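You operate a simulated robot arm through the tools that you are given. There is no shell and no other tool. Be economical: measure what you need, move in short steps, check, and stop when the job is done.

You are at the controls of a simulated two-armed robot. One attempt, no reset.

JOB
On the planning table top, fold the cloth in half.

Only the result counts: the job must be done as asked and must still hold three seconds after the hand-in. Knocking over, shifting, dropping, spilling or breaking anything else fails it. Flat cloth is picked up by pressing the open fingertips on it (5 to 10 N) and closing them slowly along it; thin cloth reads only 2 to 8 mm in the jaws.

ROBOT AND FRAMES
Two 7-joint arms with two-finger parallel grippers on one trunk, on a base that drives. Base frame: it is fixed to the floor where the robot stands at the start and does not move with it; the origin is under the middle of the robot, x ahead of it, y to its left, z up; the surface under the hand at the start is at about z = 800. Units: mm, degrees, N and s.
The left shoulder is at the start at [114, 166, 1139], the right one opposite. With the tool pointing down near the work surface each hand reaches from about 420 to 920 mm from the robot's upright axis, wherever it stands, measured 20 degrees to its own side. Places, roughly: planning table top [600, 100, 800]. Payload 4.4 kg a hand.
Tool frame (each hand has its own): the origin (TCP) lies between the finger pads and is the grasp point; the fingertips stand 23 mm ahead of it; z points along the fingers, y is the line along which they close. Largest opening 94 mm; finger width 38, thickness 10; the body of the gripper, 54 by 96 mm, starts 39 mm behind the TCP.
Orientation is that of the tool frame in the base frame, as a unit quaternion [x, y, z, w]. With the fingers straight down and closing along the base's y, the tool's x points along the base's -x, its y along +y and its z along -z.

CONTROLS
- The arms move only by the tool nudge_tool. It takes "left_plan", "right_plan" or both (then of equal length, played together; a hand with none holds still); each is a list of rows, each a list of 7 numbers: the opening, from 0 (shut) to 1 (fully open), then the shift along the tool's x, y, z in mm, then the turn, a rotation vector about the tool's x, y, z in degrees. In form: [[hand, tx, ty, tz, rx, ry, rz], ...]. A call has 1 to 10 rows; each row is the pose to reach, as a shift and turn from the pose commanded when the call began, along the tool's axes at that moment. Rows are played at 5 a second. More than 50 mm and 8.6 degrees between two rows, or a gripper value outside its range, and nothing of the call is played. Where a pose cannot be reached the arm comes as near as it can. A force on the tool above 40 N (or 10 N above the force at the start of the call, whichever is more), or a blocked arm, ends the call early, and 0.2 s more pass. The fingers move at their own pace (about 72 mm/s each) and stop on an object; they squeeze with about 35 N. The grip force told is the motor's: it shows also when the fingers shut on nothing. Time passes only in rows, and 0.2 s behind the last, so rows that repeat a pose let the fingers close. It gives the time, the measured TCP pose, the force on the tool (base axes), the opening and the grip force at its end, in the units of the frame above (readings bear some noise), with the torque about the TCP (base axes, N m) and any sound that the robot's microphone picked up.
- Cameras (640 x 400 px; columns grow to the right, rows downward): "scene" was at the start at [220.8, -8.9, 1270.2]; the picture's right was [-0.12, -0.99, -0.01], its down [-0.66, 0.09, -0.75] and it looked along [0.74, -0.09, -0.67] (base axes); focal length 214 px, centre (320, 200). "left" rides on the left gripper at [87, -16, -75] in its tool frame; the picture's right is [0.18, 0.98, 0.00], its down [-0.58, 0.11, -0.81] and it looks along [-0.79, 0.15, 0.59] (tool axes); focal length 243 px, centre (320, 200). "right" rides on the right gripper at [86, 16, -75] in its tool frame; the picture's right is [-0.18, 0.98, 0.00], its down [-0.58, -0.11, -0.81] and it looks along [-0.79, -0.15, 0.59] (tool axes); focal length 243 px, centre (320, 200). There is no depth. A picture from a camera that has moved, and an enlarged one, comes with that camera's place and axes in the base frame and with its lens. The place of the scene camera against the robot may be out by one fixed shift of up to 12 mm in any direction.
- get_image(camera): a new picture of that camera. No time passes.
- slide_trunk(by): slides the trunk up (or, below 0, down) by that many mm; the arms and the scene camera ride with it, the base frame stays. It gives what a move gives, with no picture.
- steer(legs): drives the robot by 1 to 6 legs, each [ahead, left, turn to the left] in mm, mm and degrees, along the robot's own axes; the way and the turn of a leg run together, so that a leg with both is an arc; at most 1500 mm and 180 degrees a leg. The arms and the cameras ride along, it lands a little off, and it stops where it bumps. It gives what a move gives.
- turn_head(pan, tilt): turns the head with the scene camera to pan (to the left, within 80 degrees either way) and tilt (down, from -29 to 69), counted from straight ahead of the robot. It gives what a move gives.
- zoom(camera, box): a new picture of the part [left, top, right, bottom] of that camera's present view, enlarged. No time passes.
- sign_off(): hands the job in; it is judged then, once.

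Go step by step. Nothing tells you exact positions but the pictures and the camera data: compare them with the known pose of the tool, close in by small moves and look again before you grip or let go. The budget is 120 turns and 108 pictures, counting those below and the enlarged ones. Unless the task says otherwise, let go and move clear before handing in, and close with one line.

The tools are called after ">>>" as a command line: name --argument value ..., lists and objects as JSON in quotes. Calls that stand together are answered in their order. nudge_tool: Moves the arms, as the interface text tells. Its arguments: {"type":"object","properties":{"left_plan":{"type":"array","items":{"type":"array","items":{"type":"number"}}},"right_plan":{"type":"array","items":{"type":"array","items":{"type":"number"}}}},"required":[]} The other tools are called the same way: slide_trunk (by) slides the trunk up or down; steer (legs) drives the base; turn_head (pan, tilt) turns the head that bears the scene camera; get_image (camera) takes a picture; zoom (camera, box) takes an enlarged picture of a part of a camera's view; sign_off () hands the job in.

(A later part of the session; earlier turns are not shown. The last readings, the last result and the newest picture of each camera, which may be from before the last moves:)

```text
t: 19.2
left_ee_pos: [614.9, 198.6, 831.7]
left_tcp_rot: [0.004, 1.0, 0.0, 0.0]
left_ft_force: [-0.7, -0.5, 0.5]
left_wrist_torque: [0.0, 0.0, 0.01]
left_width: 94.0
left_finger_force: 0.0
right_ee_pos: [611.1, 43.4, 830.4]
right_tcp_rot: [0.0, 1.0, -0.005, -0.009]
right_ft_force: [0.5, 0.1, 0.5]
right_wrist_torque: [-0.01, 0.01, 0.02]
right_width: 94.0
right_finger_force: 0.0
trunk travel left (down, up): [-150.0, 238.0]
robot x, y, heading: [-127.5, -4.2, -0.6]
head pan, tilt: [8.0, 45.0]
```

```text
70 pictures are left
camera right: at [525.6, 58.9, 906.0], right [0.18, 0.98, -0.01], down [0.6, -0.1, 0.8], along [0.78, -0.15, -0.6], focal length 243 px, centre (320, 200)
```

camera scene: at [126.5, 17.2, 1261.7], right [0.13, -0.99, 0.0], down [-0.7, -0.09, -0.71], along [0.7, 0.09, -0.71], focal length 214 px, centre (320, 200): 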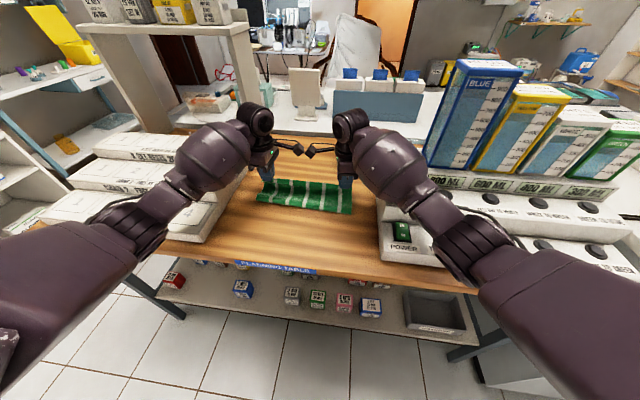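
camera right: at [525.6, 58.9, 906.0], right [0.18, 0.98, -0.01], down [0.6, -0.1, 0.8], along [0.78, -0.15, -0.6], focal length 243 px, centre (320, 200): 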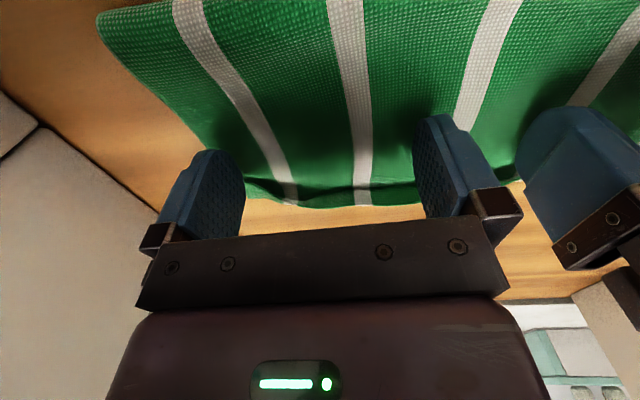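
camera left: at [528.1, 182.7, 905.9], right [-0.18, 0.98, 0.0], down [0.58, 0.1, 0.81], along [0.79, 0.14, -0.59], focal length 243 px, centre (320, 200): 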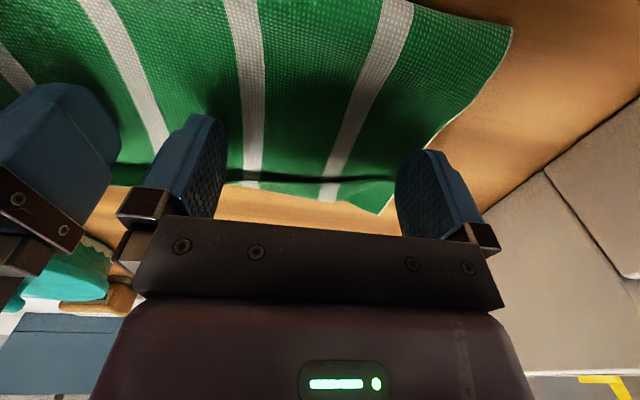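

Something moved — the far side advanced. I'll lift straight up and look at what the sweep did.

>>> nudge_tool --left_plan '[[1, 0, 0, -20, 0, 0, 0], [1, 10, 0, -50, 0, 0, 0], [1, 30, 0, -80, 0, 0, 0], [1, 50, 0, -110, 0, 0, 0]]' --right_plan '[[1, 0, 0, -20, 0, 0, 0], [1, 10, 0, -50, 0, 0, 0], [1, 30, 0, -80, 0, 0, 0], [1, 50, 0, -110, 0, 0, 0]]'

>>> get_image --camera "left"

>>> get_image --camera "right"

>>> zoom --camera "scene" --box '[220, 130, 400, 240]'

```text
t: 20.2
left_ee_pos: [563.0, 199.9, 944.6]
left_tcp_rot: [0.003, 1.0, 0.001, 0.0]
left_ft_force: [-0.4, -0.2, 0.1]
left_wrist_torque: [-0.04, -0.05, 0.0]
left_width: 94.0
left_finger_force: 0.0
right_ee_pos: [560.0, 43.3, 943.8]
right_tcp_rot: [0.0, 1.0, -0.006, -0.008]
right_ft_force: [-0.5, 0.0, 0.0]
right_wrist_torque: [0.0, -0.1, -0.03]
right_width: 93.9
right_finger_force: 0.2
trunk travel left (down, up): [-150.0, 238.0]
robot x, y, heading: [-129.2, -0.5, -0.2]
head pan, tilt: [8.0, 45.0]
```

```text
69 pictures are left
camera left: at [475.2, 183.3, 1018.3], right [-0.18, 0.98, 0.0], down [0.58, 0.1, 0.81], along [0.8, 0.14, -0.59], focal length 243 px, centre (320, 200)
```

left: 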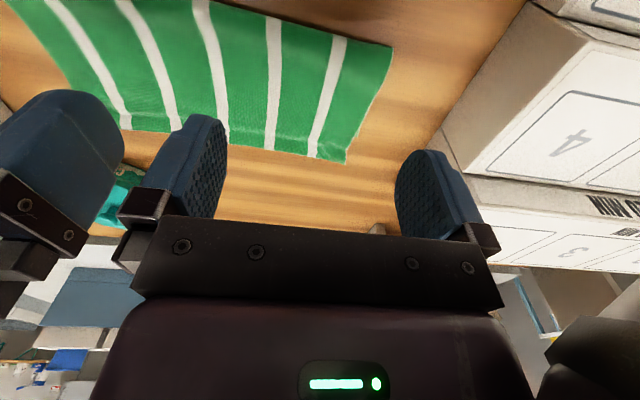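

```text
68 pictures are left
camera right: at [474.5, 60.7, 1019.1], right [0.18, 0.98, -0.01], down [0.59, -0.1, 0.8], along [0.78, -0.15, -0.6], focal length 243 px, centre (320, 200)
```

right: 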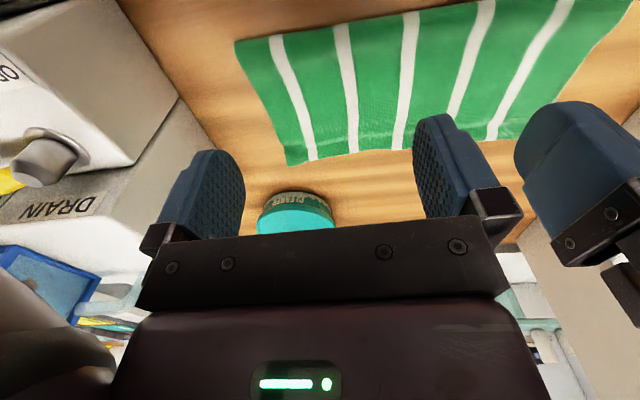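

```text
3.56 times, centred on (310, 185) of scene
camera zoom: at [123.9, 17.0, 1262.8], right [0.13, -0.99, 0.0], down [-0.7, -0.09, -0.71], along [0.7, 0.09, -0.71], focal length 763 px, centre (356, 253)
```

zoom: 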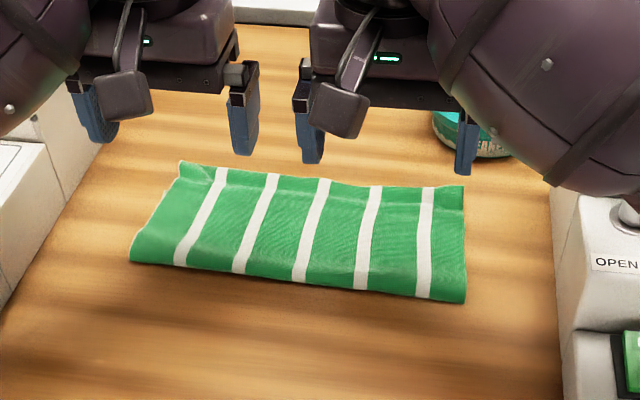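

The sweep flipped the curl open; it looks flat now. I'll check where the two layers' edges are.

>>> zoom --camera "scene" --box '[250, 170, 310, 207]'

>>> zoom --camera "scene" --box '[305, 176, 365, 213]'

>>> zoom --camera "left" --box '[230, 20, 420, 180]'

>>> zoom --camera "right" --box '[220, 20, 420, 180]'

```text
10.67 times, centred on (280, 188) of scene
camera zoom: at [123.9, 17.0, 1262.8], right [0.13, -0.99, 0.0], down [-0.7, -0.09, -0.71], along [0.7, 0.09, -0.71], focal length 2288 px, centre (747, 323)
```

zoom: 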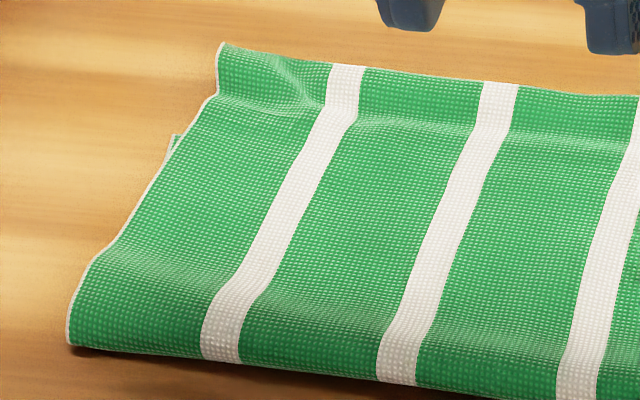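

```text
10.67 times, centred on (335, 194) of scene
camera zoom: at [123.9, 17.0, 1262.8], right [0.13, -0.99, 0.0], down [-0.7, -0.09, -0.71], along [0.7, 0.09, -0.71], focal length 2288 px, centre (160, 259)
```

zoom: 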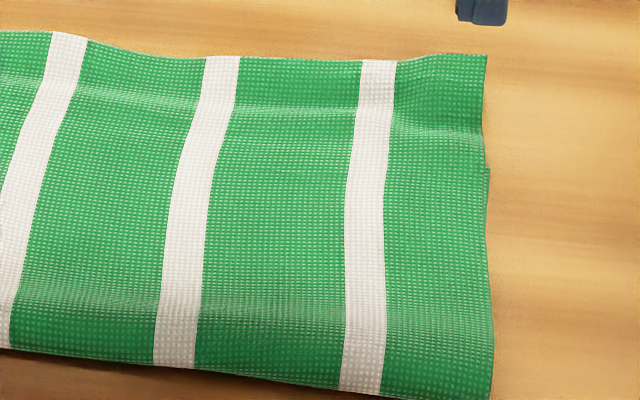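

```text
2.50 times, centred on (325, 100) of left
camera zoom: at [475.2, 183.3, 1018.3], right [-0.18, 0.98, 0.0], down [0.58, 0.1, 0.81], along [0.8, 0.14, -0.59], focal length 606 px, centre (308, 450)
```

zoom: 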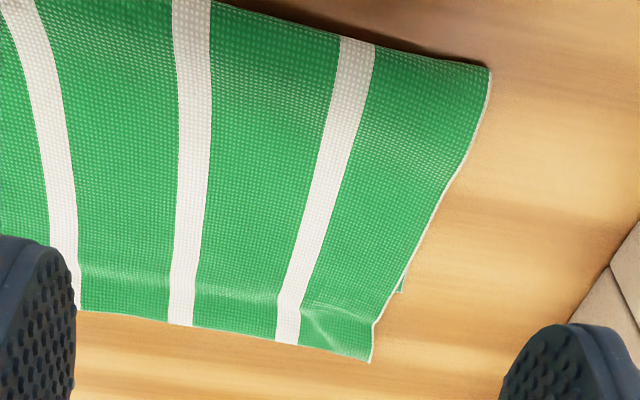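

```text
2.50 times, centred on (320, 100) of right
camera zoom: at [474.5, 60.7, 1019.1], right [0.18, 0.98, -0.01], down [0.59, -0.1, 0.8], along [0.78, -0.15, -0.6], focal length 606 px, centre (320, 450)
```

zoom: 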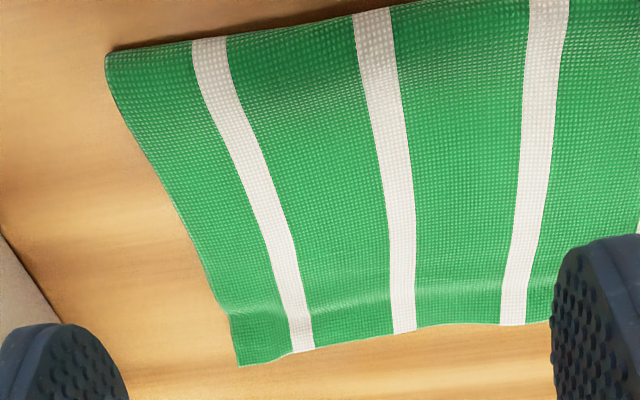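

The top layer now lies flat but overhangs the bottom layer by about 40 mm: the top edge is at x≈687/681 against 644 for the bottom. I'll pinch the overhanging single-layer corners, roll the top back so the crease re-forms about 21 mm nearer, then lay it down aligned.

>>> nudge_tool --left_plan '[[0.3, -35, 9, 10, 0, 0, 0], [0.3, -70, 18, 20, 0, 0, 0], [0.3, -102, 26, 35, 0, 0, 0], [0.3, -102, 26, 70, 0, 0, 0], [0.3, -102, 26, 105, 0, 0, 0]]' --right_plan '[[0.3, -35, -13, 10, 0, 0, 0], [0.3, -70, -26, 20, 0, 0, 0], [0.3, -102, -39, 35, 0, 0, 0], [0.3, -102, -39, 70, 0, 0, 0], [0.3, -102, -39, 105, 0, 0, 0]]'

>>> get_image --camera "left"

>>> get_image --camera "right"

```text
t: 21.4
left_ee_pos: [664.3, 227.0, 846.5]
left_tcp_rot: [0.002, 1.0, 0.0, 0.006]
left_ft_force: [-0.2, 0.3, 0.5]
left_wrist_torque: [0.01, 0.01, -0.01]
left_width: 28.1
left_finger_force: 0.1
right_ee_pos: [661.8, 7.7, 851.6]
right_tcp_rot: [-0.003, 1.0, -0.004, 0.002]
right_ft_force: [-0.5, -1.2, -0.3]
right_wrist_torque: [0.01, 0.02, 0.04]
right_width: 28.3
right_finger_force: 0.0
trunk travel left (down, up): [-150.0, 238.0]
robot x, y, heading: [-127.8, -0.2, -0.4]
head pan, tilt: [8.0, 45.0]
```

```text
62 pictures are left
camera left: at [576.0, 210.5, 919.8], right [-0.18, 0.98, 0.0], down [0.57, 0.11, 0.81], along [0.8, 0.14, -0.58], focal length 243 px, centre (320, 200)
```

left: 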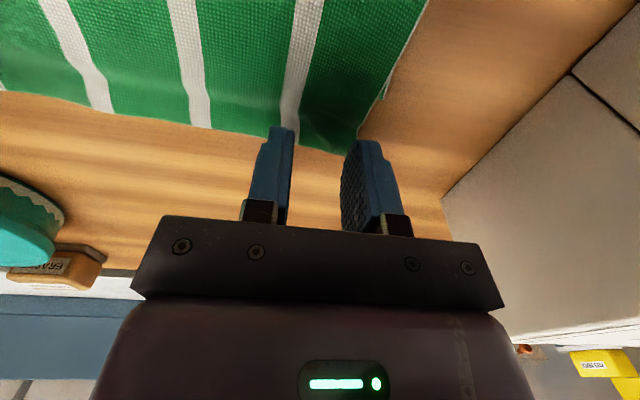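

```text
61 pictures are left
camera right: at [574.8, 23.8, 924.2], right [0.18, 0.98, -0.01], down [0.58, -0.1, 0.81], along [0.8, -0.15, -0.59], focal length 243 px, centre (320, 200)
```

right: 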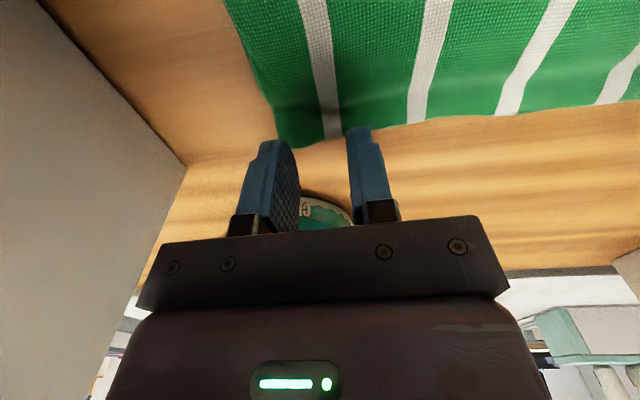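

The fingertips are over the overhanging corners, with outer fingers just inside the side edges. Descending to contact.

>>> nudge_tool --left_plan '[[0.3, 0, 0, 10, 0, 0, 0], [0.3, 0, 0, 17, 0, 0, 0], [0.3, 0, 0, 20, 0, 0, 0], [0.3, 0, 0, 20, 0, 0, 0]]' --right_plan '[[0.3, 0, -1, 12, 0, 0, 0], [0.3, 0, -1, 20, 0, 0, 0], [0.3, 0, -1, 24, 0, 0, 0], [0.3, 0, -1, 24, 0, 0, 0]]'

```text
t: 22.6
left_ee_pos: [661.0, 226.0, 825.5]
left_tcp_rot: [0.003, 1.0, -0.002, 0.006]
left_ft_force: [2.6, -0.2, 20.0]
left_wrist_torque: [0.1, 0.31, 0.0]
left_width: 28.4
left_finger_force: 0.2
right_ee_pos: [661.1, 16.6, 841.2]
right_tcp_rot: [-0.011, 1.0, -0.001, 0.016]
right_ft_force: [0.4, 0.0, -0.3]
right_wrist_torque: [-0.01, 0.02, -0.06]
right_width: 28.3
right_finger_force: 0.0
trunk travel left (down, up): [-150.0, 238.0]
robot x, y, heading: [-130.3, 5.0, -0.2]
head pan, tilt: [8.0, 45.0]
stopped in row 4 (right hand): the arm was blocked; the commanded pose is now the measured one
```

The right arm got blocked at z 841 and pushed sideways, so something on the arm is touching. I'll look before doing anything else.

>>> get_image --camera "scene"

>>> get_image --camera "right"

```text
60 pictures are left
camera scene: at [115.1, 19.2, 1263.6], right [0.13, -0.99, 0.0], down [-0.69, -0.09, -0.71], along [0.71, 0.09, -0.7], focal length 214 px, centre (320, 200)
```

scene: 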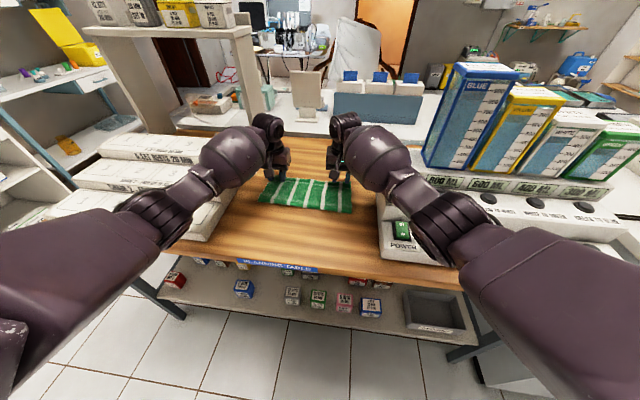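

```text
59 pictures are left
camera right: at [572.4, 30.4, 911.8], right [0.16, 0.99, 0.0], down [0.56, -0.1, 0.82], along [0.81, -0.13, -0.57], focal length 243 px, centre (320, 200)
```

right: 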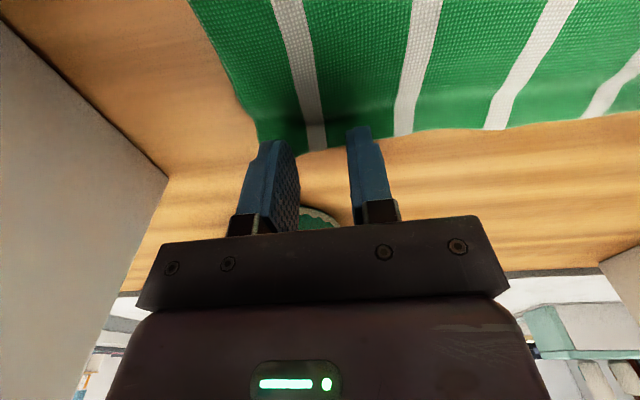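

The right forearm is resting against the water station's front corner. I'll raise both hands, slide the trunk up and drive closer so the forearms come in more steeply.

>>> nudge_tool --left_plan '[[0.3, 0, 0, -20, 0, 0, 0], [0.3, 0, 0, -60, 0, 0, 0], [0.3, 0, 0, -100, 0, 0, 0]]' --right_plan '[[0.3, 0, 0, -20, 0, 0, 0], [0.3, 0, 0, -60, 0, 0, 0], [0.3, 0, 0, -100, 0, 0, 0]]'

>>> slide_trunk --by 150

>>> get_image --camera "scene"

```text
t: 23.4
left_ee_pos: [665.0, 225.6, 919.0]
left_tcp_rot: [0.002, 1.0, 0.0, 0.001]
left_ft_force: [0.9, 0.3, 0.9]
left_wrist_torque: [-0.03, -0.01, 0.03]
left_width: 28.2
left_finger_force: 0.0
right_ee_pos: [665.0, 9.5, 931.6]
right_tcp_rot: [-0.006, 1.0, -0.003, 0.006]
right_ft_force: [-0.9, -0.4, -0.6]
right_wrist_torque: [0.01, -0.06, 0.02]
right_width: 28.4
right_finger_force: 0.0
trunk travel left (down, up): [-150.0, 238.0]
robot x, y, heading: [-127.2, 0.9, -0.6]
head pan, tilt: [8.0, 45.0]
```

```text
t: 25.2
left_ee_pos: [667.3, 226.4, 1064.4]
left_tcp_rot: [0.004, 1.0, 0.0, -0.001]
left_ft_force: [-0.1, -0.7, -0.6]
left_wrist_torque: [0.0, 0.02, -0.01]
left_width: 28.3
left_finger_force: 0.0
right_ee_pos: [650.3, 11.2, 1191.9]
right_tcp_rot: [-0.007, 0.997, -0.003, 0.083]
right_ft_force: [0.6, 0.2, -0.3]
right_wrist_torque: [-0.04, -0.01, 0.01]
right_width: 28.1
right_finger_force: 0.1
trunk travel left (down, up): [-300.0, 88.0]
robot x, y, heading: [-126.7, 0.2, -0.4]
head pan, tilt: [8.0, 45.0]
```

```text
58 pictures are left
camera scene: at [14.2, 18.3, 1424.9], right [0.13, -0.99, 0.0], down [-0.7, -0.09, -0.71], along [0.7, 0.09, -0.71], focal length 214 px, centre (320, 200)
```

scene: 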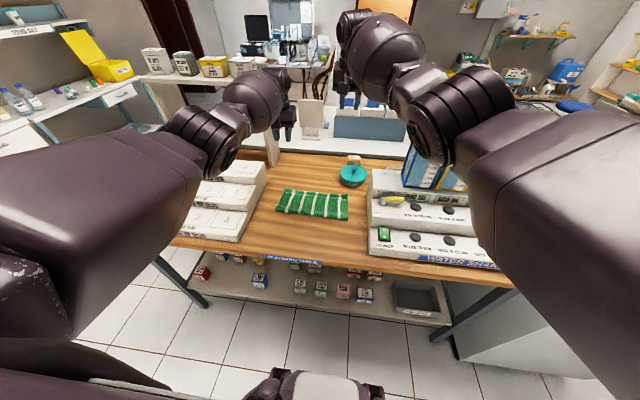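

The trunk also leans back as it rises and the right hand rode up tilted. I'll retract both hands, square up the right one, then drive forward.

>>> nudge_tool --left_plan '[[0.3, 30, 0, 5, 0, 0, 0], [0.3, 60, 0, 10, 0, 0, 0], [0.3, 90, 0, 15, 0, 0, 0], [0.3, 120, 0, 20, 0, 0, 0], [0.3, 150, 0, 25, 0, 0, 0]]' --right_plan '[[0.3, 30, 0, 20, 0, 1.9, 0], [0.3, 60, 0, 45, 0, 3.8, 0], [0.3, 90, 0, 65, 0, 5.7, 0], [0.3, 125, 0, 90, 0, 7.6, 0], [0.3, 160, 0, 120, 0, 9.5, 0]]'

>>> steer --legs '[[150, 0, 0]]'

>>> get_image --camera "scene"

```text
t: 26.4
left_ee_pos: [516.2, 226.6, 1042.6]
left_tcp_rot: [0.004, 1.0, 0.0, 0.0]
left_ft_force: [0.0, -0.8, 0.1]
left_wrist_torque: [-0.01, -0.01, -0.01]
left_width: 28.2
left_finger_force: 0.1
right_ee_pos: [512.1, 8.8, 1048.8]
right_tcp_rot: [-0.005, 1.0, -0.003, 0.0]
right_ft_force: [-1.0, -0.5, 0.2]
right_wrist_torque: [-0.03, -0.02, 0.02]
right_width: 28.2
right_finger_force: 0.0
trunk travel left (down, up): [-300.0, 88.0]
robot x, y, heading: [-125.5, -0.5, -0.3]
head pan, tilt: [8.0, 45.0]
```

```text
t: 27.7
left_ee_pos: [668.4, 225.6, 1041.5]
left_tcp_rot: [0.004, 1.0, 0.001, -0.001]
left_ft_force: [0.4, 0.4, -0.9]
left_wrist_torque: [-0.02, 0.01, 0.0]
left_width: 28.1
left_finger_force: 0.1
right_ee_pos: [663.6, 9.2, 1047.0]
right_tcp_rot: [-0.006, 1.0, -0.003, 0.0]
right_ft_force: [0.3, -0.2, -0.3]
right_wrist_torque: [-0.03, 0.02, 0.0]
right_width: 28.2
right_finger_force: 0.0
trunk travel left (down, up): [-300.0, 88.0]
robot x, y, heading: [22.8, 0.6, -0.6]
head pan, tilt: [8.0, 45.0]
```

```text
57 pictures are left
camera scene: at [164.1, 17.1, 1425.0], right [0.13, -0.99, 0.0], down [-0.7, -0.09, -0.71], along [0.7, 0.09, -0.71], focal length 214 px, centre (320, 200)
```

scene: 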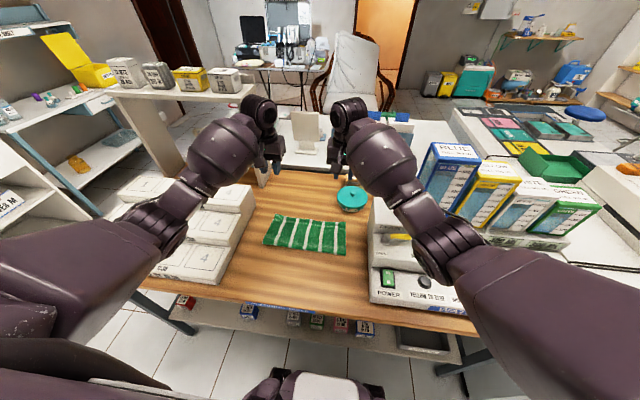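

The station hasn't shifted (its corner is still at about (397, -93)), and the arms now come down more steeply. Lowering again over the corners.

>>> nudge_tool --left_plan '[[0.3, 2, 0, 40, 0, 0, 0], [0.3, 4, 0, 80, 0, 0, 0], [0.3, 4, 1, 120, 0, 0, 0], [0.3, 4, 1, 160, 0, 0, 0], [0.3, 4, 1, 190, 0, 0, 0]]' --right_plan '[[0.3, 1, -1, 40, 0, 0, 0], [0.3, 2, -2, 80, 0, 0, 0], [0.3, 2, -3, 120, 0, 0, 0], [0.3, 2, -3, 160, 0, 0, 0], [0.3, 2, -3, 195, 0, 0, 0]]'

>>> get_image --camera "left"

>>> get_image --camera "right"

>>> get_image --camera "scene"

```text
t: 28.9
left_ee_pos: [661.0, 226.8, 851.4]
left_tcp_rot: [0.003, 1.0, 0.0, 0.0]
left_ft_force: [0.3, -0.1, 0.7]
left_wrist_torque: [-0.03, 0.01, -0.04]
left_width: 28.2
left_finger_force: 0.0
right_ee_pos: [660.9, 3.2, 852.7]
right_tcp_rot: [-0.006, 1.0, -0.003, 0.001]
right_ft_force: [0.4, 0.2, 0.0]
right_wrist_torque: [0.04, 0.02, 0.0]
right_width: 28.3
right_finger_force: 0.0
trunk travel left (down, up): [-300.0, 88.0]
robot x, y, heading: [21.0, 0.3, -0.3]
head pan, tilt: [8.0, 45.0]
```

```text
56 pictures are left
camera left: at [574.9, 210.4, 926.4], right [-0.18, 0.98, 0.0], down [0.58, 0.1, 0.81], along [0.79, 0.14, -0.59], focal length 243 px, centre (320, 200)
```

left: 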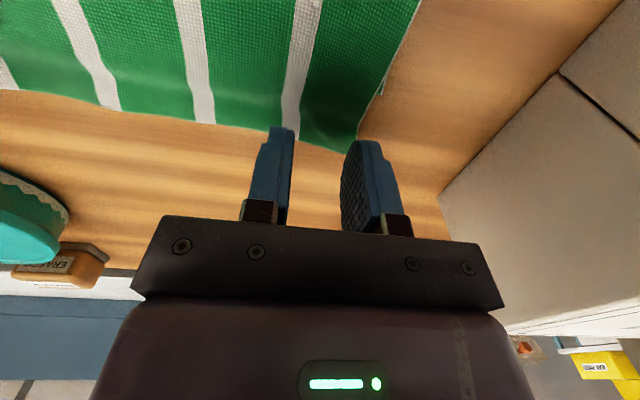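

```text
55 pictures are left
camera right: at [573.8, 18.1, 926.2], right [0.17, 0.99, -0.01], down [0.58, -0.1, 0.81], along [0.8, -0.14, -0.59], focal length 243 px, centre (320, 200)
```

right: 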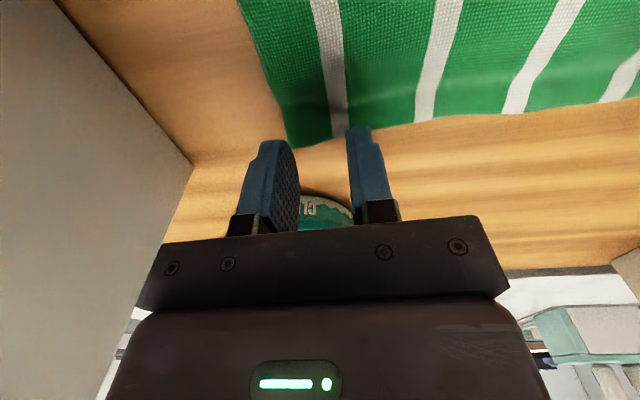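

```text
54 pictures are left
camera scene: at [163.2, 17.2, 1425.1], right [0.13, -0.99, 0.0], down [-0.7, -0.09, -0.71], along [0.7, 0.09, -0.71], focal length 214 px, centre (320, 200)
```

scene: 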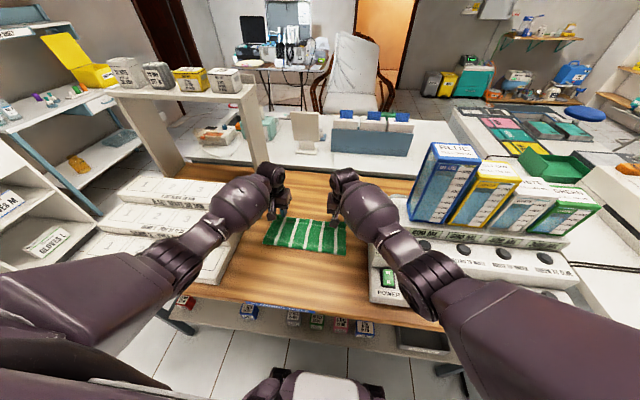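

No blocking this time. The right corner is at y≈-17, so I'll shift the right hand inward 3 mm and descend to contact.

>>> nudge_tool --left_plan '[[0.3, 0, 0, 12, 0, 0, 0], [0.3, 0, 0, 22, 0, 0, 0], [0.3, 0, 0, 25, 0, 0, 0], [0.3, 0, 0, 26, 0, 0, 0]]' --right_plan '[[0.3, 0, 3, 12, 0, 0, 0], [0.3, 0, 3, 22, 0, 0, 0], [0.3, 0, 3, 26, 0, 0, 0], [0.3, 0, 3, 27, 0, 0, 0]]'

```text
t: 29.9
left_ee_pos: [662.2, 226.7, 826.5]
left_tcp_rot: [0.003, 1.0, 0.0, -0.001]
left_ft_force: [0.6, -0.4, 0.2]
left_wrist_torque: [0.0, -0.01, 0.03]
left_width: 28.2
left_finger_force: 0.1
right_ee_pos: [661.4, 6.0, 825.4]
right_tcp_rot: [-0.007, 1.0, -0.003, 0.001]
right_ft_force: [-0.7, 0.0, -0.2]
right_wrist_torque: [0.02, 0.0, -0.02]
right_width: 28.2
right_finger_force: 0.0
trunk travel left (down, up): [-300.0, 88.0]
robot x, y, heading: [20.1, 2.0, -0.4]
head pan, tilt: [8.0, 45.0]
```

>>> nudge_tool --left_plan '[[0.3, 0, 0, 1, 0, 0, 0], [0.3, 0, 0, 2, 0, 0, 0], [0.3, 0, 0, 3, 0, 0, 0], [0.3, 0, 0, 3.5, 0, 0, 0]]' --right_plan '[[0.3, 0, 0, 1, 0, 0, 0], [0.3, 0, 0, 1.5, 0, 0, 0], [0.3, 0, 0, 2, 0, 0, 0], [0.3, 0, 0, 2.5, 0, 0, 0]]'

```text
t: 30.9
left_ee_pos: [662.1, 226.2, 824.9]
left_tcp_rot: [0.004, 1.0, 0.0, 0.002]
left_ft_force: [-2.4, -0.1, 14.7]
left_wrist_torque: [0.12, 0.34, 0.03]
left_width: 28.3
left_finger_force: 0.0
right_ee_pos: [660.1, 7.3, 824.7]
right_tcp_rot: [-0.006, 1.0, -0.004, 0.003]
right_ft_force: [0.9, 0.0, 2.4]
right_wrist_torque: [-0.06, 0.0, 0.04]
right_width: 28.0
right_finger_force: 0.0
trunk travel left (down, up): [-300.0, 88.0]
robot x, y, heading: [24.5, 0.4, -0.3]
head pan, tilt: [8.0, 45.0]
```

Left presses a bit hard and right lightly; I'll balance them and close slowly.

>>> nudge_tool --left_plan '[[0.3, 0, 0, -0.7, 0, 0, 0], [0.26, 0, 0, -0.7, 0, 0, 0], [0.21, 0, 0, -0.7, 0, 0, 0], [0.16, 0, 0, -0.7, 0, 0, 0], [0.12, 0, 0, -0.7, 0, 0, 0], [0.08, 0, 0, -0.7, 0, 0, 0], [0.04, 0, 0, -0.7, 0, 0, 0], [0, 0, 0, -0.7, 0, 0, 0], [0, 0, 0, -0.7, 0, 0, 0]]' --right_plan '[[0.3, 0, 0, 0.8, 0, 0, 0], [0.26, 0, 0, 0.8, 0, 0, 0], [0.21, 0, 0, 0.8, 0, 0, 0], [0.16, 0, 0, 0.8, 0, 0, 0], [0.12, 0, 0, 0.8, 0, 0, 0], [0.08, 0, 0, 0.8, 0, 0, 0], [0.04, 0, 0, 0.8, 0, 0, 0], [0, 0, 0, 0.8, 0, 0, 0], [0, 0, 0, 0.8, 0, 0, 0]]'

>>> get_image --camera "left"

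>>> get_image --camera "right"

```text
t: 32.9
left_ee_pos: [661.0, 225.4, 824.5]
left_tcp_rot: [0.004, 1.0, -0.002, 0.0]
left_ft_force: [0.6, -12.3, 16.3]
left_wrist_torque: [-0.26, 0.22, 0.12]
left_width: 2.5
left_finger_force: 34.7
right_ee_pos: [659.3, 8.9, 823.9]
right_tcp_rot: [-0.007, 1.0, -0.003, 0.003]
right_ft_force: [2.9, 13.8, 16.8]
right_wrist_torque: [0.27, 0.11, -0.18]
right_width: 2.4
right_finger_force: 35.2
trunk travel left (down, up): [-300.0, 88.0]
robot x, y, heading: [24.4, 2.5, -0.4]
head pan, tilt: [8.0, 45.0]
```

```text
53 pictures are left
camera left: at [573.6, 209.6, 898.7], right [-0.18, 0.98, 0.0], down [0.58, 0.11, 0.81], along [0.79, 0.14, -0.59], focal length 243 px, centre (320, 200)
```

left: 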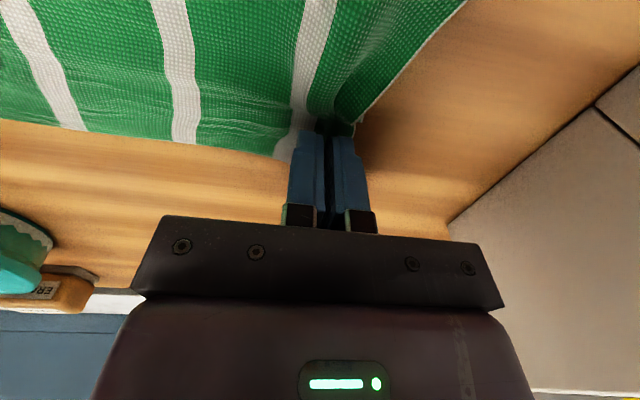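

```text
52 pictures are left
camera right: at [572.4, 22.6, 897.5], right [0.17, 0.99, 0.0], down [0.58, -0.1, 0.81], along [0.8, -0.14, -0.59], focal length 243 px, centre (320, 200)
```

right: 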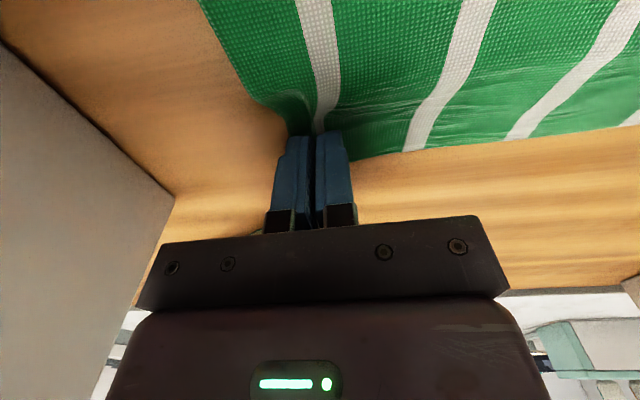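

Both corners are gripped at about 2.4 mm, with some tension between the hands. I'll bring them 5 mm closer each, lift, and roll the top layer back past the fold line.

>>> nudge_tool --left_plan '[[0, 0, -4, -3, 0, 0, 0], [0, 6, -6, -22, 0, 0, 0], [0, 26, -6, -50, 0, 0, 0], [0, 55, -6, -72, 0, 0, 0], [0, 85, -6, -82, 0, 0, 0], [0, 115, -6, -78, 0, 0, 0], [0, 135, -6, -68, 0, 0, 0], [0, 150, -6, -58, 0, 0, 0]]' --right_plan '[[0, 0, 4, -3, 0, 0, 0], [0, 6, 6, -22, 0, 0, 0], [0, 26, 6, -50, 0, 0, 0], [0, 55, 6, -72, 0, 0, 0], [0, 85, 6, -82, 0, 0, 0], [0, 115, 6, -78, 0, 0, 0], [0, 135, 6, -68, 0, 0, 0], [0, 150, 6, -58, 0, 0, 0]]'

>>> get_image --camera "left"

>>> zoom --camera "scene" --box '[220, 150, 400, 290]'

```text
t: 34.4
left_ee_pos: [542.5, 210.4, 900.6]
left_tcp_rot: [0.011, 1.0, -0.01, 0.003]
left_ft_force: [2.3, -30.7, 0.1]
left_wrist_torque: [-0.7, -0.04, 0.28]
left_width: 1.8
left_finger_force: 34.5
right_ee_pos: [563.7, -16.4, 904.7]
right_tcp_rot: [0.033, 0.999, 0.011, 0.004]
right_ft_force: [-3.1, 29.7, -1.1]
right_wrist_torque: [0.72, 0.04, -0.32]
right_width: 2.2
right_finger_force: 35.0
trunk travel left (down, up): [-300.0, 88.0]
robot x, y, heading: [18.5, -0.4, -0.4]
head pan, tilt: [8.0, 45.0]
stopped in row 7 (left hand): the force on the tool passed its limit at 44 N (the readings are from after the stop); the commanded pose is now the measured one
```

```text
51 pictures are left
camera left: at [454.5, 197.0, 974.4], right [-0.16, 0.99, -0.02], down [0.58, 0.11, 0.81], along [0.8, 0.12, -0.59], focal length 243 px, centre (320, 200)
```

left: 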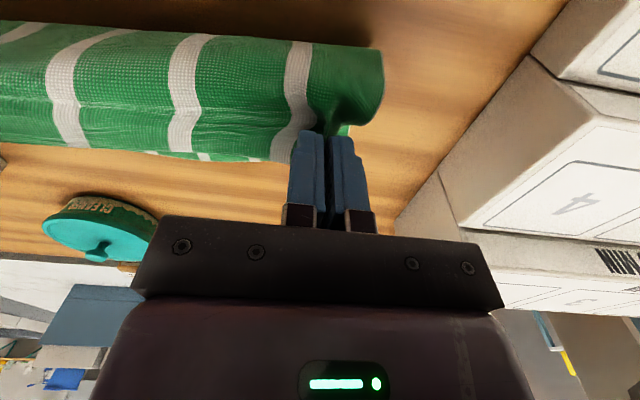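

```text
2.86 times, centred on (310, 220) of scene
camera zoom: at [163.1, 16.4, 1425.2], right [0.13, -0.99, 0.0], down [-0.7, -0.09, -0.71], along [0.7, 0.09, -0.71], focal length 613 px, centre (349, 143)
```

zoom: 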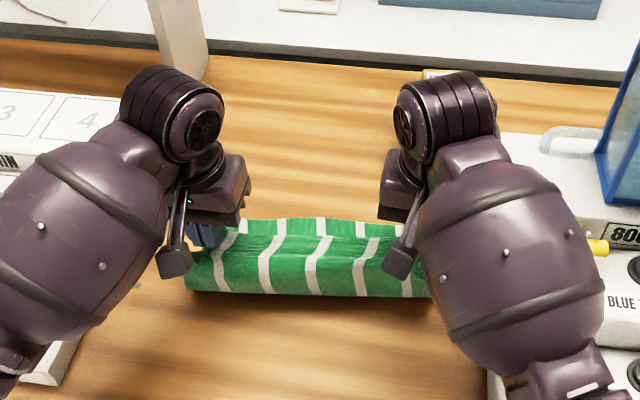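

The right hand has been pushed off course to y≈-16 and is stretching the cloth, so something is constraining the right arm. First a look at the whole scene.

>>> get_image --camera "scene"

>>> get_image --camera "right"

```text
49 pictures are left
camera scene: at [163.1, 16.4, 1425.2], right [0.13, -0.99, 0.0], down [-0.7, -0.09, -0.71], along [0.7, 0.09, -0.71], focal length 214 px, centre (320, 200)
```

scene: 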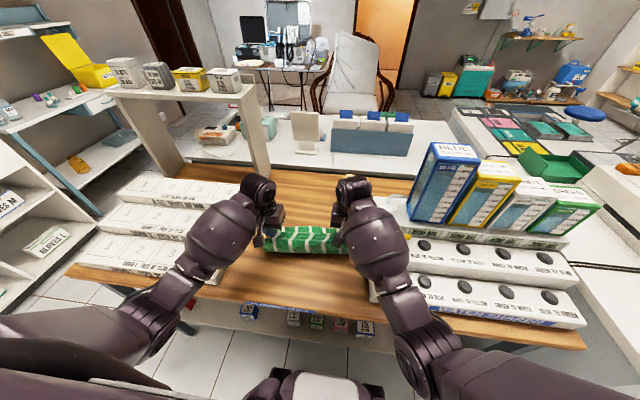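

```text
48 pictures are left
camera right: at [477.1, 2.7, 978.6], right [0.25, 0.97, 0.02], down [0.57, -0.16, 0.81], along [0.79, -0.19, -0.59], focal length 243 px, centre (320, 200)
```

right: 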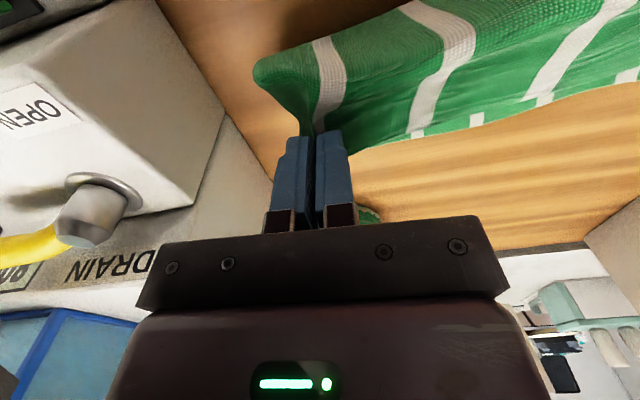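

The crease is now around x≈528, as wanted; it's just that the right elbow is cramped near the station with the base this close. I'll bring the hands forward again to where the arm was free, straightening the right hand, and come down with the edge over the bottom layer's edge.

>>> nudge_tool --left_plan '[[0, -5, 1, 0, 0, 0, 0], [0, -18, 2, 0, 0, 0, 0], [0, -32, 4, 3, 0, 0, 0], [0, -48, 6, 10, 0, 0, 0], [0, -62, 8, 22, 0, 0, 0], [0, -72, 9, 36, 0, 0, 0]]' --right_plan '[[0, -4, 8, 0, 0, 0, -1], [0, -13, 18, 0, 0, 0, -2], [0, -23, 28, 4, 0, 0, -3], [0, -34, 33, 12, 0, 0, -3.8], [0, -43, 33, 25, 0, 0, -3.8], [0, -49, 33, 40, 0, 0, -3.8]]'

>>> get_image --camera "left"

>>> get_image --camera "right"

>>> zoom --camera "scene" --box '[220, 170, 400, 280]'

```text
t: 35.8
left_ee_pos: [614.8, 225.2, 862.5]
left_tcp_rot: [0.007, 1.0, -0.005, 0.0]
left_ft_force: [-0.7, -5.1, -0.7]
left_wrist_torque: [-0.11, 0.02, 0.08]
left_width: 2.0
left_finger_force: 34.7
right_ee_pos: [615.8, 7.4, 865.0]
right_tcp_rot: [0.002, 1.0, 0.004, 0.004]
right_ft_force: [1.6, 5.7, 0.7]
right_wrist_torque: [0.11, 0.03, -0.05]
right_width: 2.1
right_finger_force: 35.1
trunk travel left (down, up): [-300.0, 88.0]
robot x, y, heading: [23.0, 1.4, -0.5]
head pan, tilt: [8.0, 45.0]
```

```text
47 pictures are left
camera left: at [527.4, 209.5, 936.7], right [-0.17, 0.99, -0.01], down [0.58, 0.11, 0.81], along [0.8, 0.13, -0.59], focal length 243 px, centre (320, 200)
```

left: 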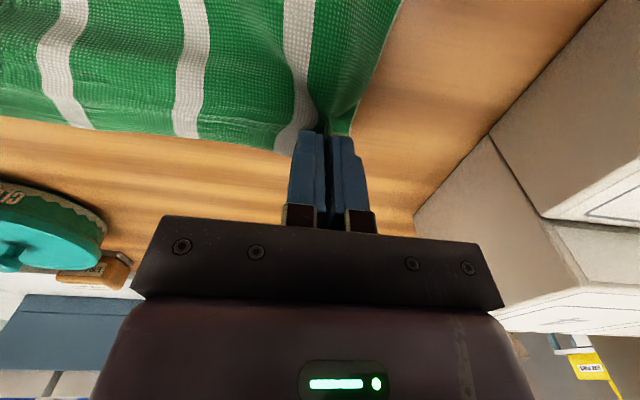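

```text
46 pictures are left
camera right: at [528.5, 23.0, 937.6], right [0.19, 0.98, 0.01], down [0.57, -0.12, 0.81], along [0.8, -0.15, -0.58], focal length 243 px, centre (320, 200)
```

right: 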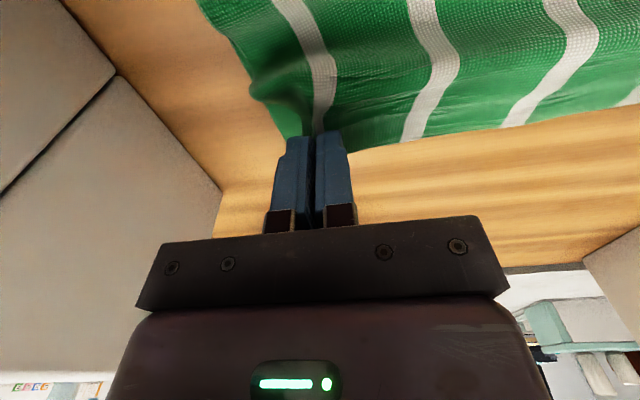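

```text
3.56 times, centred on (310, 225) of scene
camera zoom: at [163.2, 17.2, 1425.1], right [0.13, -0.99, 0.0], down [-0.7, -0.09, -0.71], along [0.7, 0.09, -0.71], focal length 763 px, centre (356, 111)
```

zoom: 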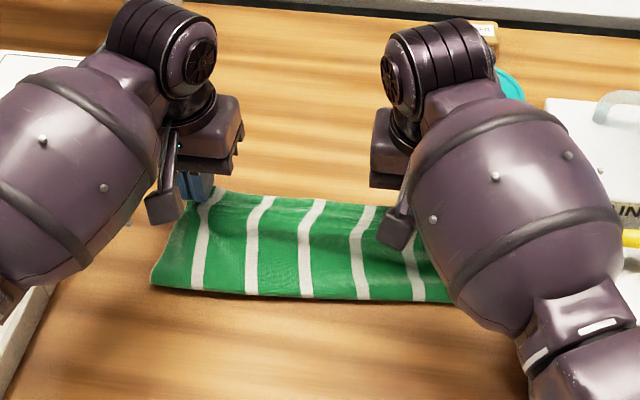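

Tension is gone and both hands sit with the top edge over the bottom edge (x≈636). Lowering to touch, then opening slowly to spread the gathered corners.

>>> nudge_tool --left_plan '[[0, 0, 0, 12, 0, 0, 0], [0, 1, 0, 24, 0, 0, 0], [0, 1, 0, 32, 0, 0, 0], [0, 1, 0, 35, 0, 0, 0], [0, 1, 0, 36, 0, 0, 0]]' --right_plan '[[0, 0, 0, 14, 0, 0, 0], [0, 1, 0, 26, 0, 0, 0], [0, 1, 0, 34, 0, 0, 0], [0, 1, 0, 37, 0, 0, 0], [0, 1, 0, 38, 0, 0, 0]]'

>>> get_image --camera "left"

>>> get_image --camera "right"

```text
t: 37.0
left_ee_pos: [612.2, 222.1, 827.1]
left_tcp_rot: [0.008, 1.0, -0.005, 0.001]
left_ft_force: [-0.1, -5.7, 0.8]
left_wrist_torque: [-0.13, 0.02, 0.06]
left_width: 1.9
left_finger_force: 34.9
right_ee_pos: [615.9, 5.2, 827.5]
right_tcp_rot: [0.005, 1.0, 0.005, 0.005]
right_ft_force: [-0.3, 3.9, -0.8]
right_wrist_torque: [0.12, -0.02, -0.1]
right_width: 1.9
right_finger_force: 35.3
trunk travel left (down, up): [-300.0, 88.0]
robot x, y, heading: [21.4, 0.6, -0.3]
head pan, tilt: [8.0, 45.0]
```

```text
44 pictures are left
camera left: at [525.7, 208.1, 901.3], right [-0.17, 0.99, -0.01], down [0.58, 0.11, 0.81], along [0.8, 0.13, -0.59], focal length 243 px, centre (320, 200)
```

left: 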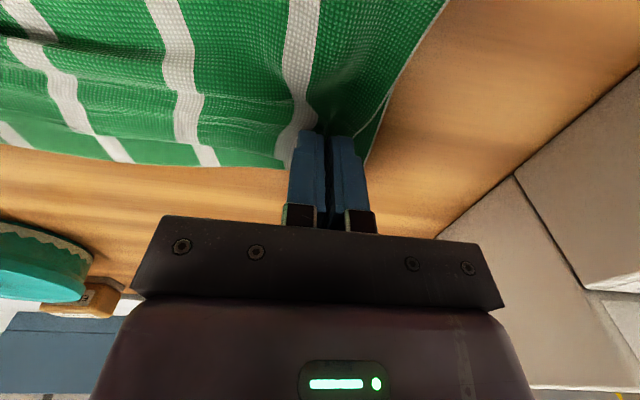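

```text
43 pictures are left
camera right: at [529.0, 21.8, 900.2], right [0.19, 0.98, 0.01], down [0.57, -0.12, 0.81], along [0.8, -0.15, -0.58], focal length 243 px, centre (320, 200)
```

right: 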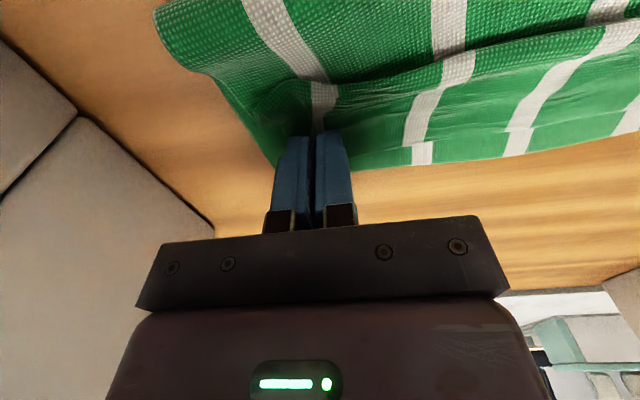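

The top edge now trails the bottom edge by roughly 5–15 mm in the middle. I'll advance 8 mm, then open slowly.

>>> nudge_tool --left_plan '[[0, -4, 0, -1, 0, 0, 0], [0, -8, 0, 0, 0, 0, 0], [0.04, -8, 2, 1, 0, 0, 0], [0.08, -8, 2, 1, 0, 0, 0], [0.14, -8, 2, 1, 0, 0, 0], [0.2, -8, 2, 1, 0, 0, 0], [0.26, -8, 2, 1, 0, 0, 0], [0.3, -8, 2, 1, 0, 0, 0], [0.3, -8, 2, -10, 0, 0, 0], [0.3, -8, 2, -40, 0, 0, 0]]' --right_plan '[[0, -4, 0, -1, 0, 0, 0], [0, -8, 0, 0, 0, 0, 0], [0.04, -8, 0, 1, 0, 0, 0], [0.08, -8, 0, 1, 0, 0, 0], [0.14, -8, 0, 1, 0, 0, 0], [0.2, -8, 0, 1, 0, 0, 0], [0.26, -8, 0, 1, 0, 0, 0], [0.3, -8, 0, 1, 0, 0, 0], [0.3, -8, 0, -10, 0, 0, 0], [0.3, -8, 0, -40, 0, 0, 0]]'

>>> get_image --camera "left"

>>> get_image --camera "right"

>>> zoom --camera "scene" --box '[220, 170, 400, 280]'

```text
t: 39.2
left_ee_pos: [621.0, 224.5, 868.6]
left_tcp_rot: [0.007, 1.0, -0.006, 0.001]
left_ft_force: [0.5, -0.2, -1.1]
left_wrist_torque: [-0.02, 0.02, -0.03]
left_width: 28.1
left_finger_force: 0.0
right_ee_pos: [622.4, 7.6, 867.0]
right_tcp_rot: [0.003, 1.0, 0.006, 0.004]
right_ft_force: [-0.5, -0.2, -0.3]
right_wrist_torque: [0.02, -0.01, -0.01]
right_width: 28.2
right_finger_force: 0.0
trunk travel left (down, up): [-300.0, 88.0]
robot x, y, heading: [20.6, 3.7, -0.7]
head pan, tilt: [8.0, 45.0]
```

```text
42 pictures are left
camera left: at [533.1, 210.1, 942.5], right [-0.17, 0.99, -0.01], down [0.58, 0.11, 0.81], along [0.8, 0.13, -0.59], focal length 243 px, centre (320, 200)
```

left: 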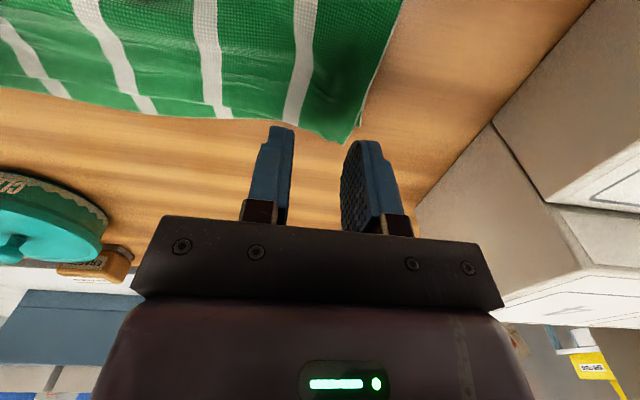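

```text
41 pictures are left
camera right: at [534.9, 23.8, 941.0], right [0.19, 0.98, 0.01], down [0.57, -0.12, 0.81], along [0.8, -0.15, -0.59], focal length 243 px, centre (320, 200)
```

right: 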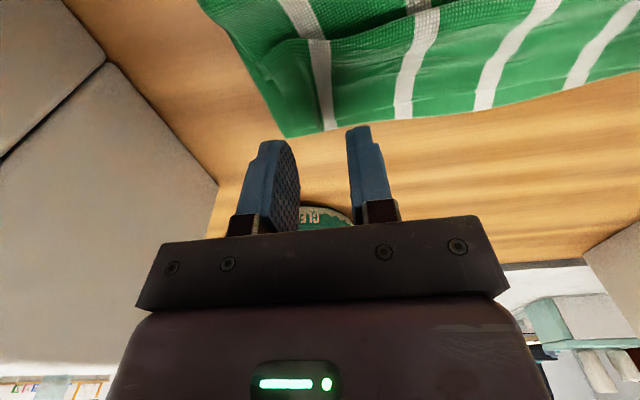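

```text
3.56 times, centred on (310, 225) of scene
camera zoom: at [162.3, 16.9, 1425.3], right [0.13, -0.99, 0.0], down [-0.7, -0.09, -0.71], along [0.7, 0.09, -0.71], focal length 763 px, centre (356, 111)
```

zoom: 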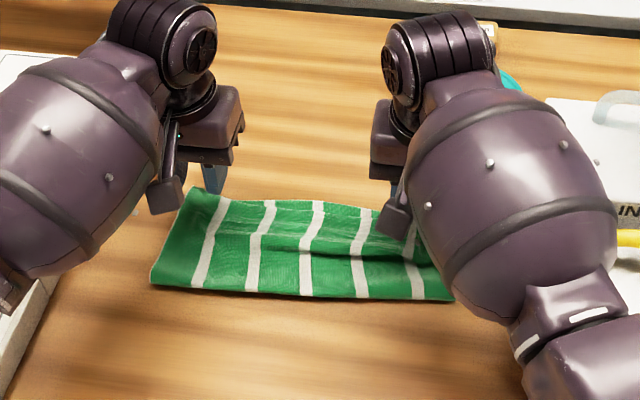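

Released, and the edges look close. I'll raise the hands and back the base off for a clear view.

>>> nudge_tool --left_plan '[[0.3, 0, 0, -40, 0, 0, 0], [0.3, 0, 0, -80, 0, 0, 0], [0.3, 0, 0, -120, 0, 0, 0], [0.3, 0, 0, -160, 0, 0, 0]]' --right_plan '[[0.3, 0, 0, -40, 0, 0, 0], [0.3, 0, 0, -80, 0, 0, 0], [0.3, 0, 0, -120, 0, 0, 0], [0.3, 0, 0, -160, 0, 0, 0]]'

>>> steer --legs '[[-130, 0, 0]]'

>>> get_image --camera "left"

>>> get_image --camera "right"

>>> get_image --camera "scene"

```text
t: 40.2
left_ee_pos: [621.3, 224.8, 1027.8]
left_tcp_rot: [0.007, 1.0, -0.005, 0.001]
left_ft_force: [-0.7, -0.6, -0.1]
left_wrist_torque: [0.0, -0.02, -0.03]
left_width: 28.2
left_finger_force: 0.1
right_ee_pos: [619.0, 13.6, 1030.3]
right_tcp_rot: [-0.002, 1.0, 0.01, 0.005]
right_ft_force: [-1.0, -0.3, -0.2]
right_wrist_torque: [0.02, -0.04, -0.02]
right_width: 28.2
right_finger_force: 0.0
trunk travel left (down, up): [-300.0, 88.0]
robot x, y, heading: [24.7, 0.3, -0.6]
head pan, tilt: [8.0, 45.0]
```

```text
t: 41.5
left_ee_pos: [491.2, 228.1, 1028.2]
left_tcp_rot: [0.008, 1.0, -0.006, 0.002]
left_ft_force: [-0.2, 0.4, 0.7]
left_wrist_torque: [0.02, -0.02, -0.04]
left_width: 28.2
left_finger_force: 0.1
right_ee_pos: [489.0, 13.4, 1029.2]
right_tcp_rot: [-0.001, 1.0, 0.01, 0.005]
right_ft_force: [0.1, -0.1, -0.3]
right_wrist_torque: [0.01, -0.01, -0.01]
right_width: 28.2
right_finger_force: 0.0
trunk travel left (down, up): [-300.0, 88.0]
robot x, y, heading: [-106.4, -4.9, -0.7]
head pan, tilt: [8.0, 45.0]
```

```text
39 pictures are left
camera left: at [403.8, 213.4, 1102.4], right [-0.17, 0.99, -0.01], down [0.58, 0.11, 0.81], along [0.8, 0.13, -0.59], focal length 243 px, centre (320, 200)
```

left: 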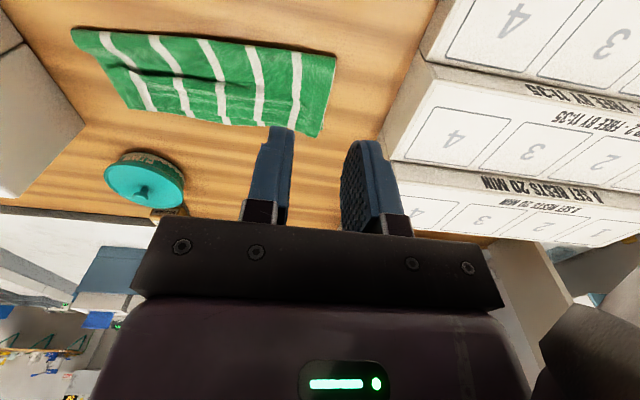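

```text
38 pictures are left
camera right: at [401.8, 27.5, 1102.5], right [0.18, 0.98, 0.02], down [0.57, -0.12, 0.81], along [0.8, -0.14, -0.59], focal length 243 px, centre (320, 200)
```

right: 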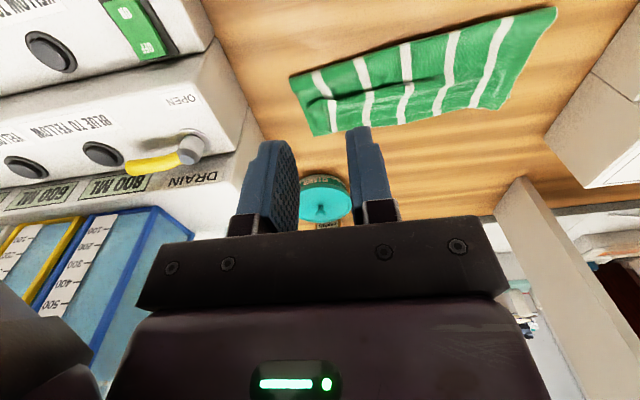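

```text
37 pictures are left
camera scene: at [32.2, 18.0, 1425.4], right [0.13, -0.99, 0.0], down [-0.7, -0.09, -0.71], along [0.7, 0.09, -0.71], focal length 214 px, centre (320, 200)
```

scene: 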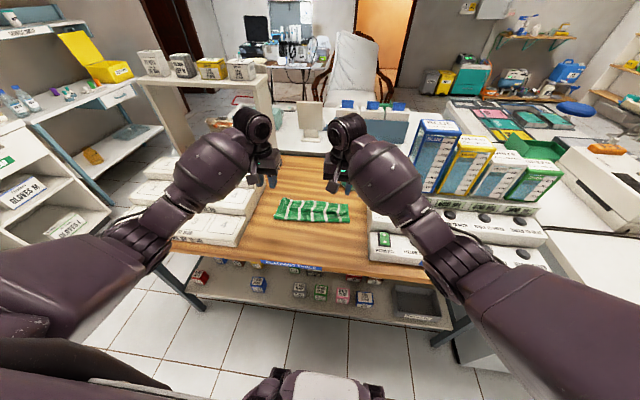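

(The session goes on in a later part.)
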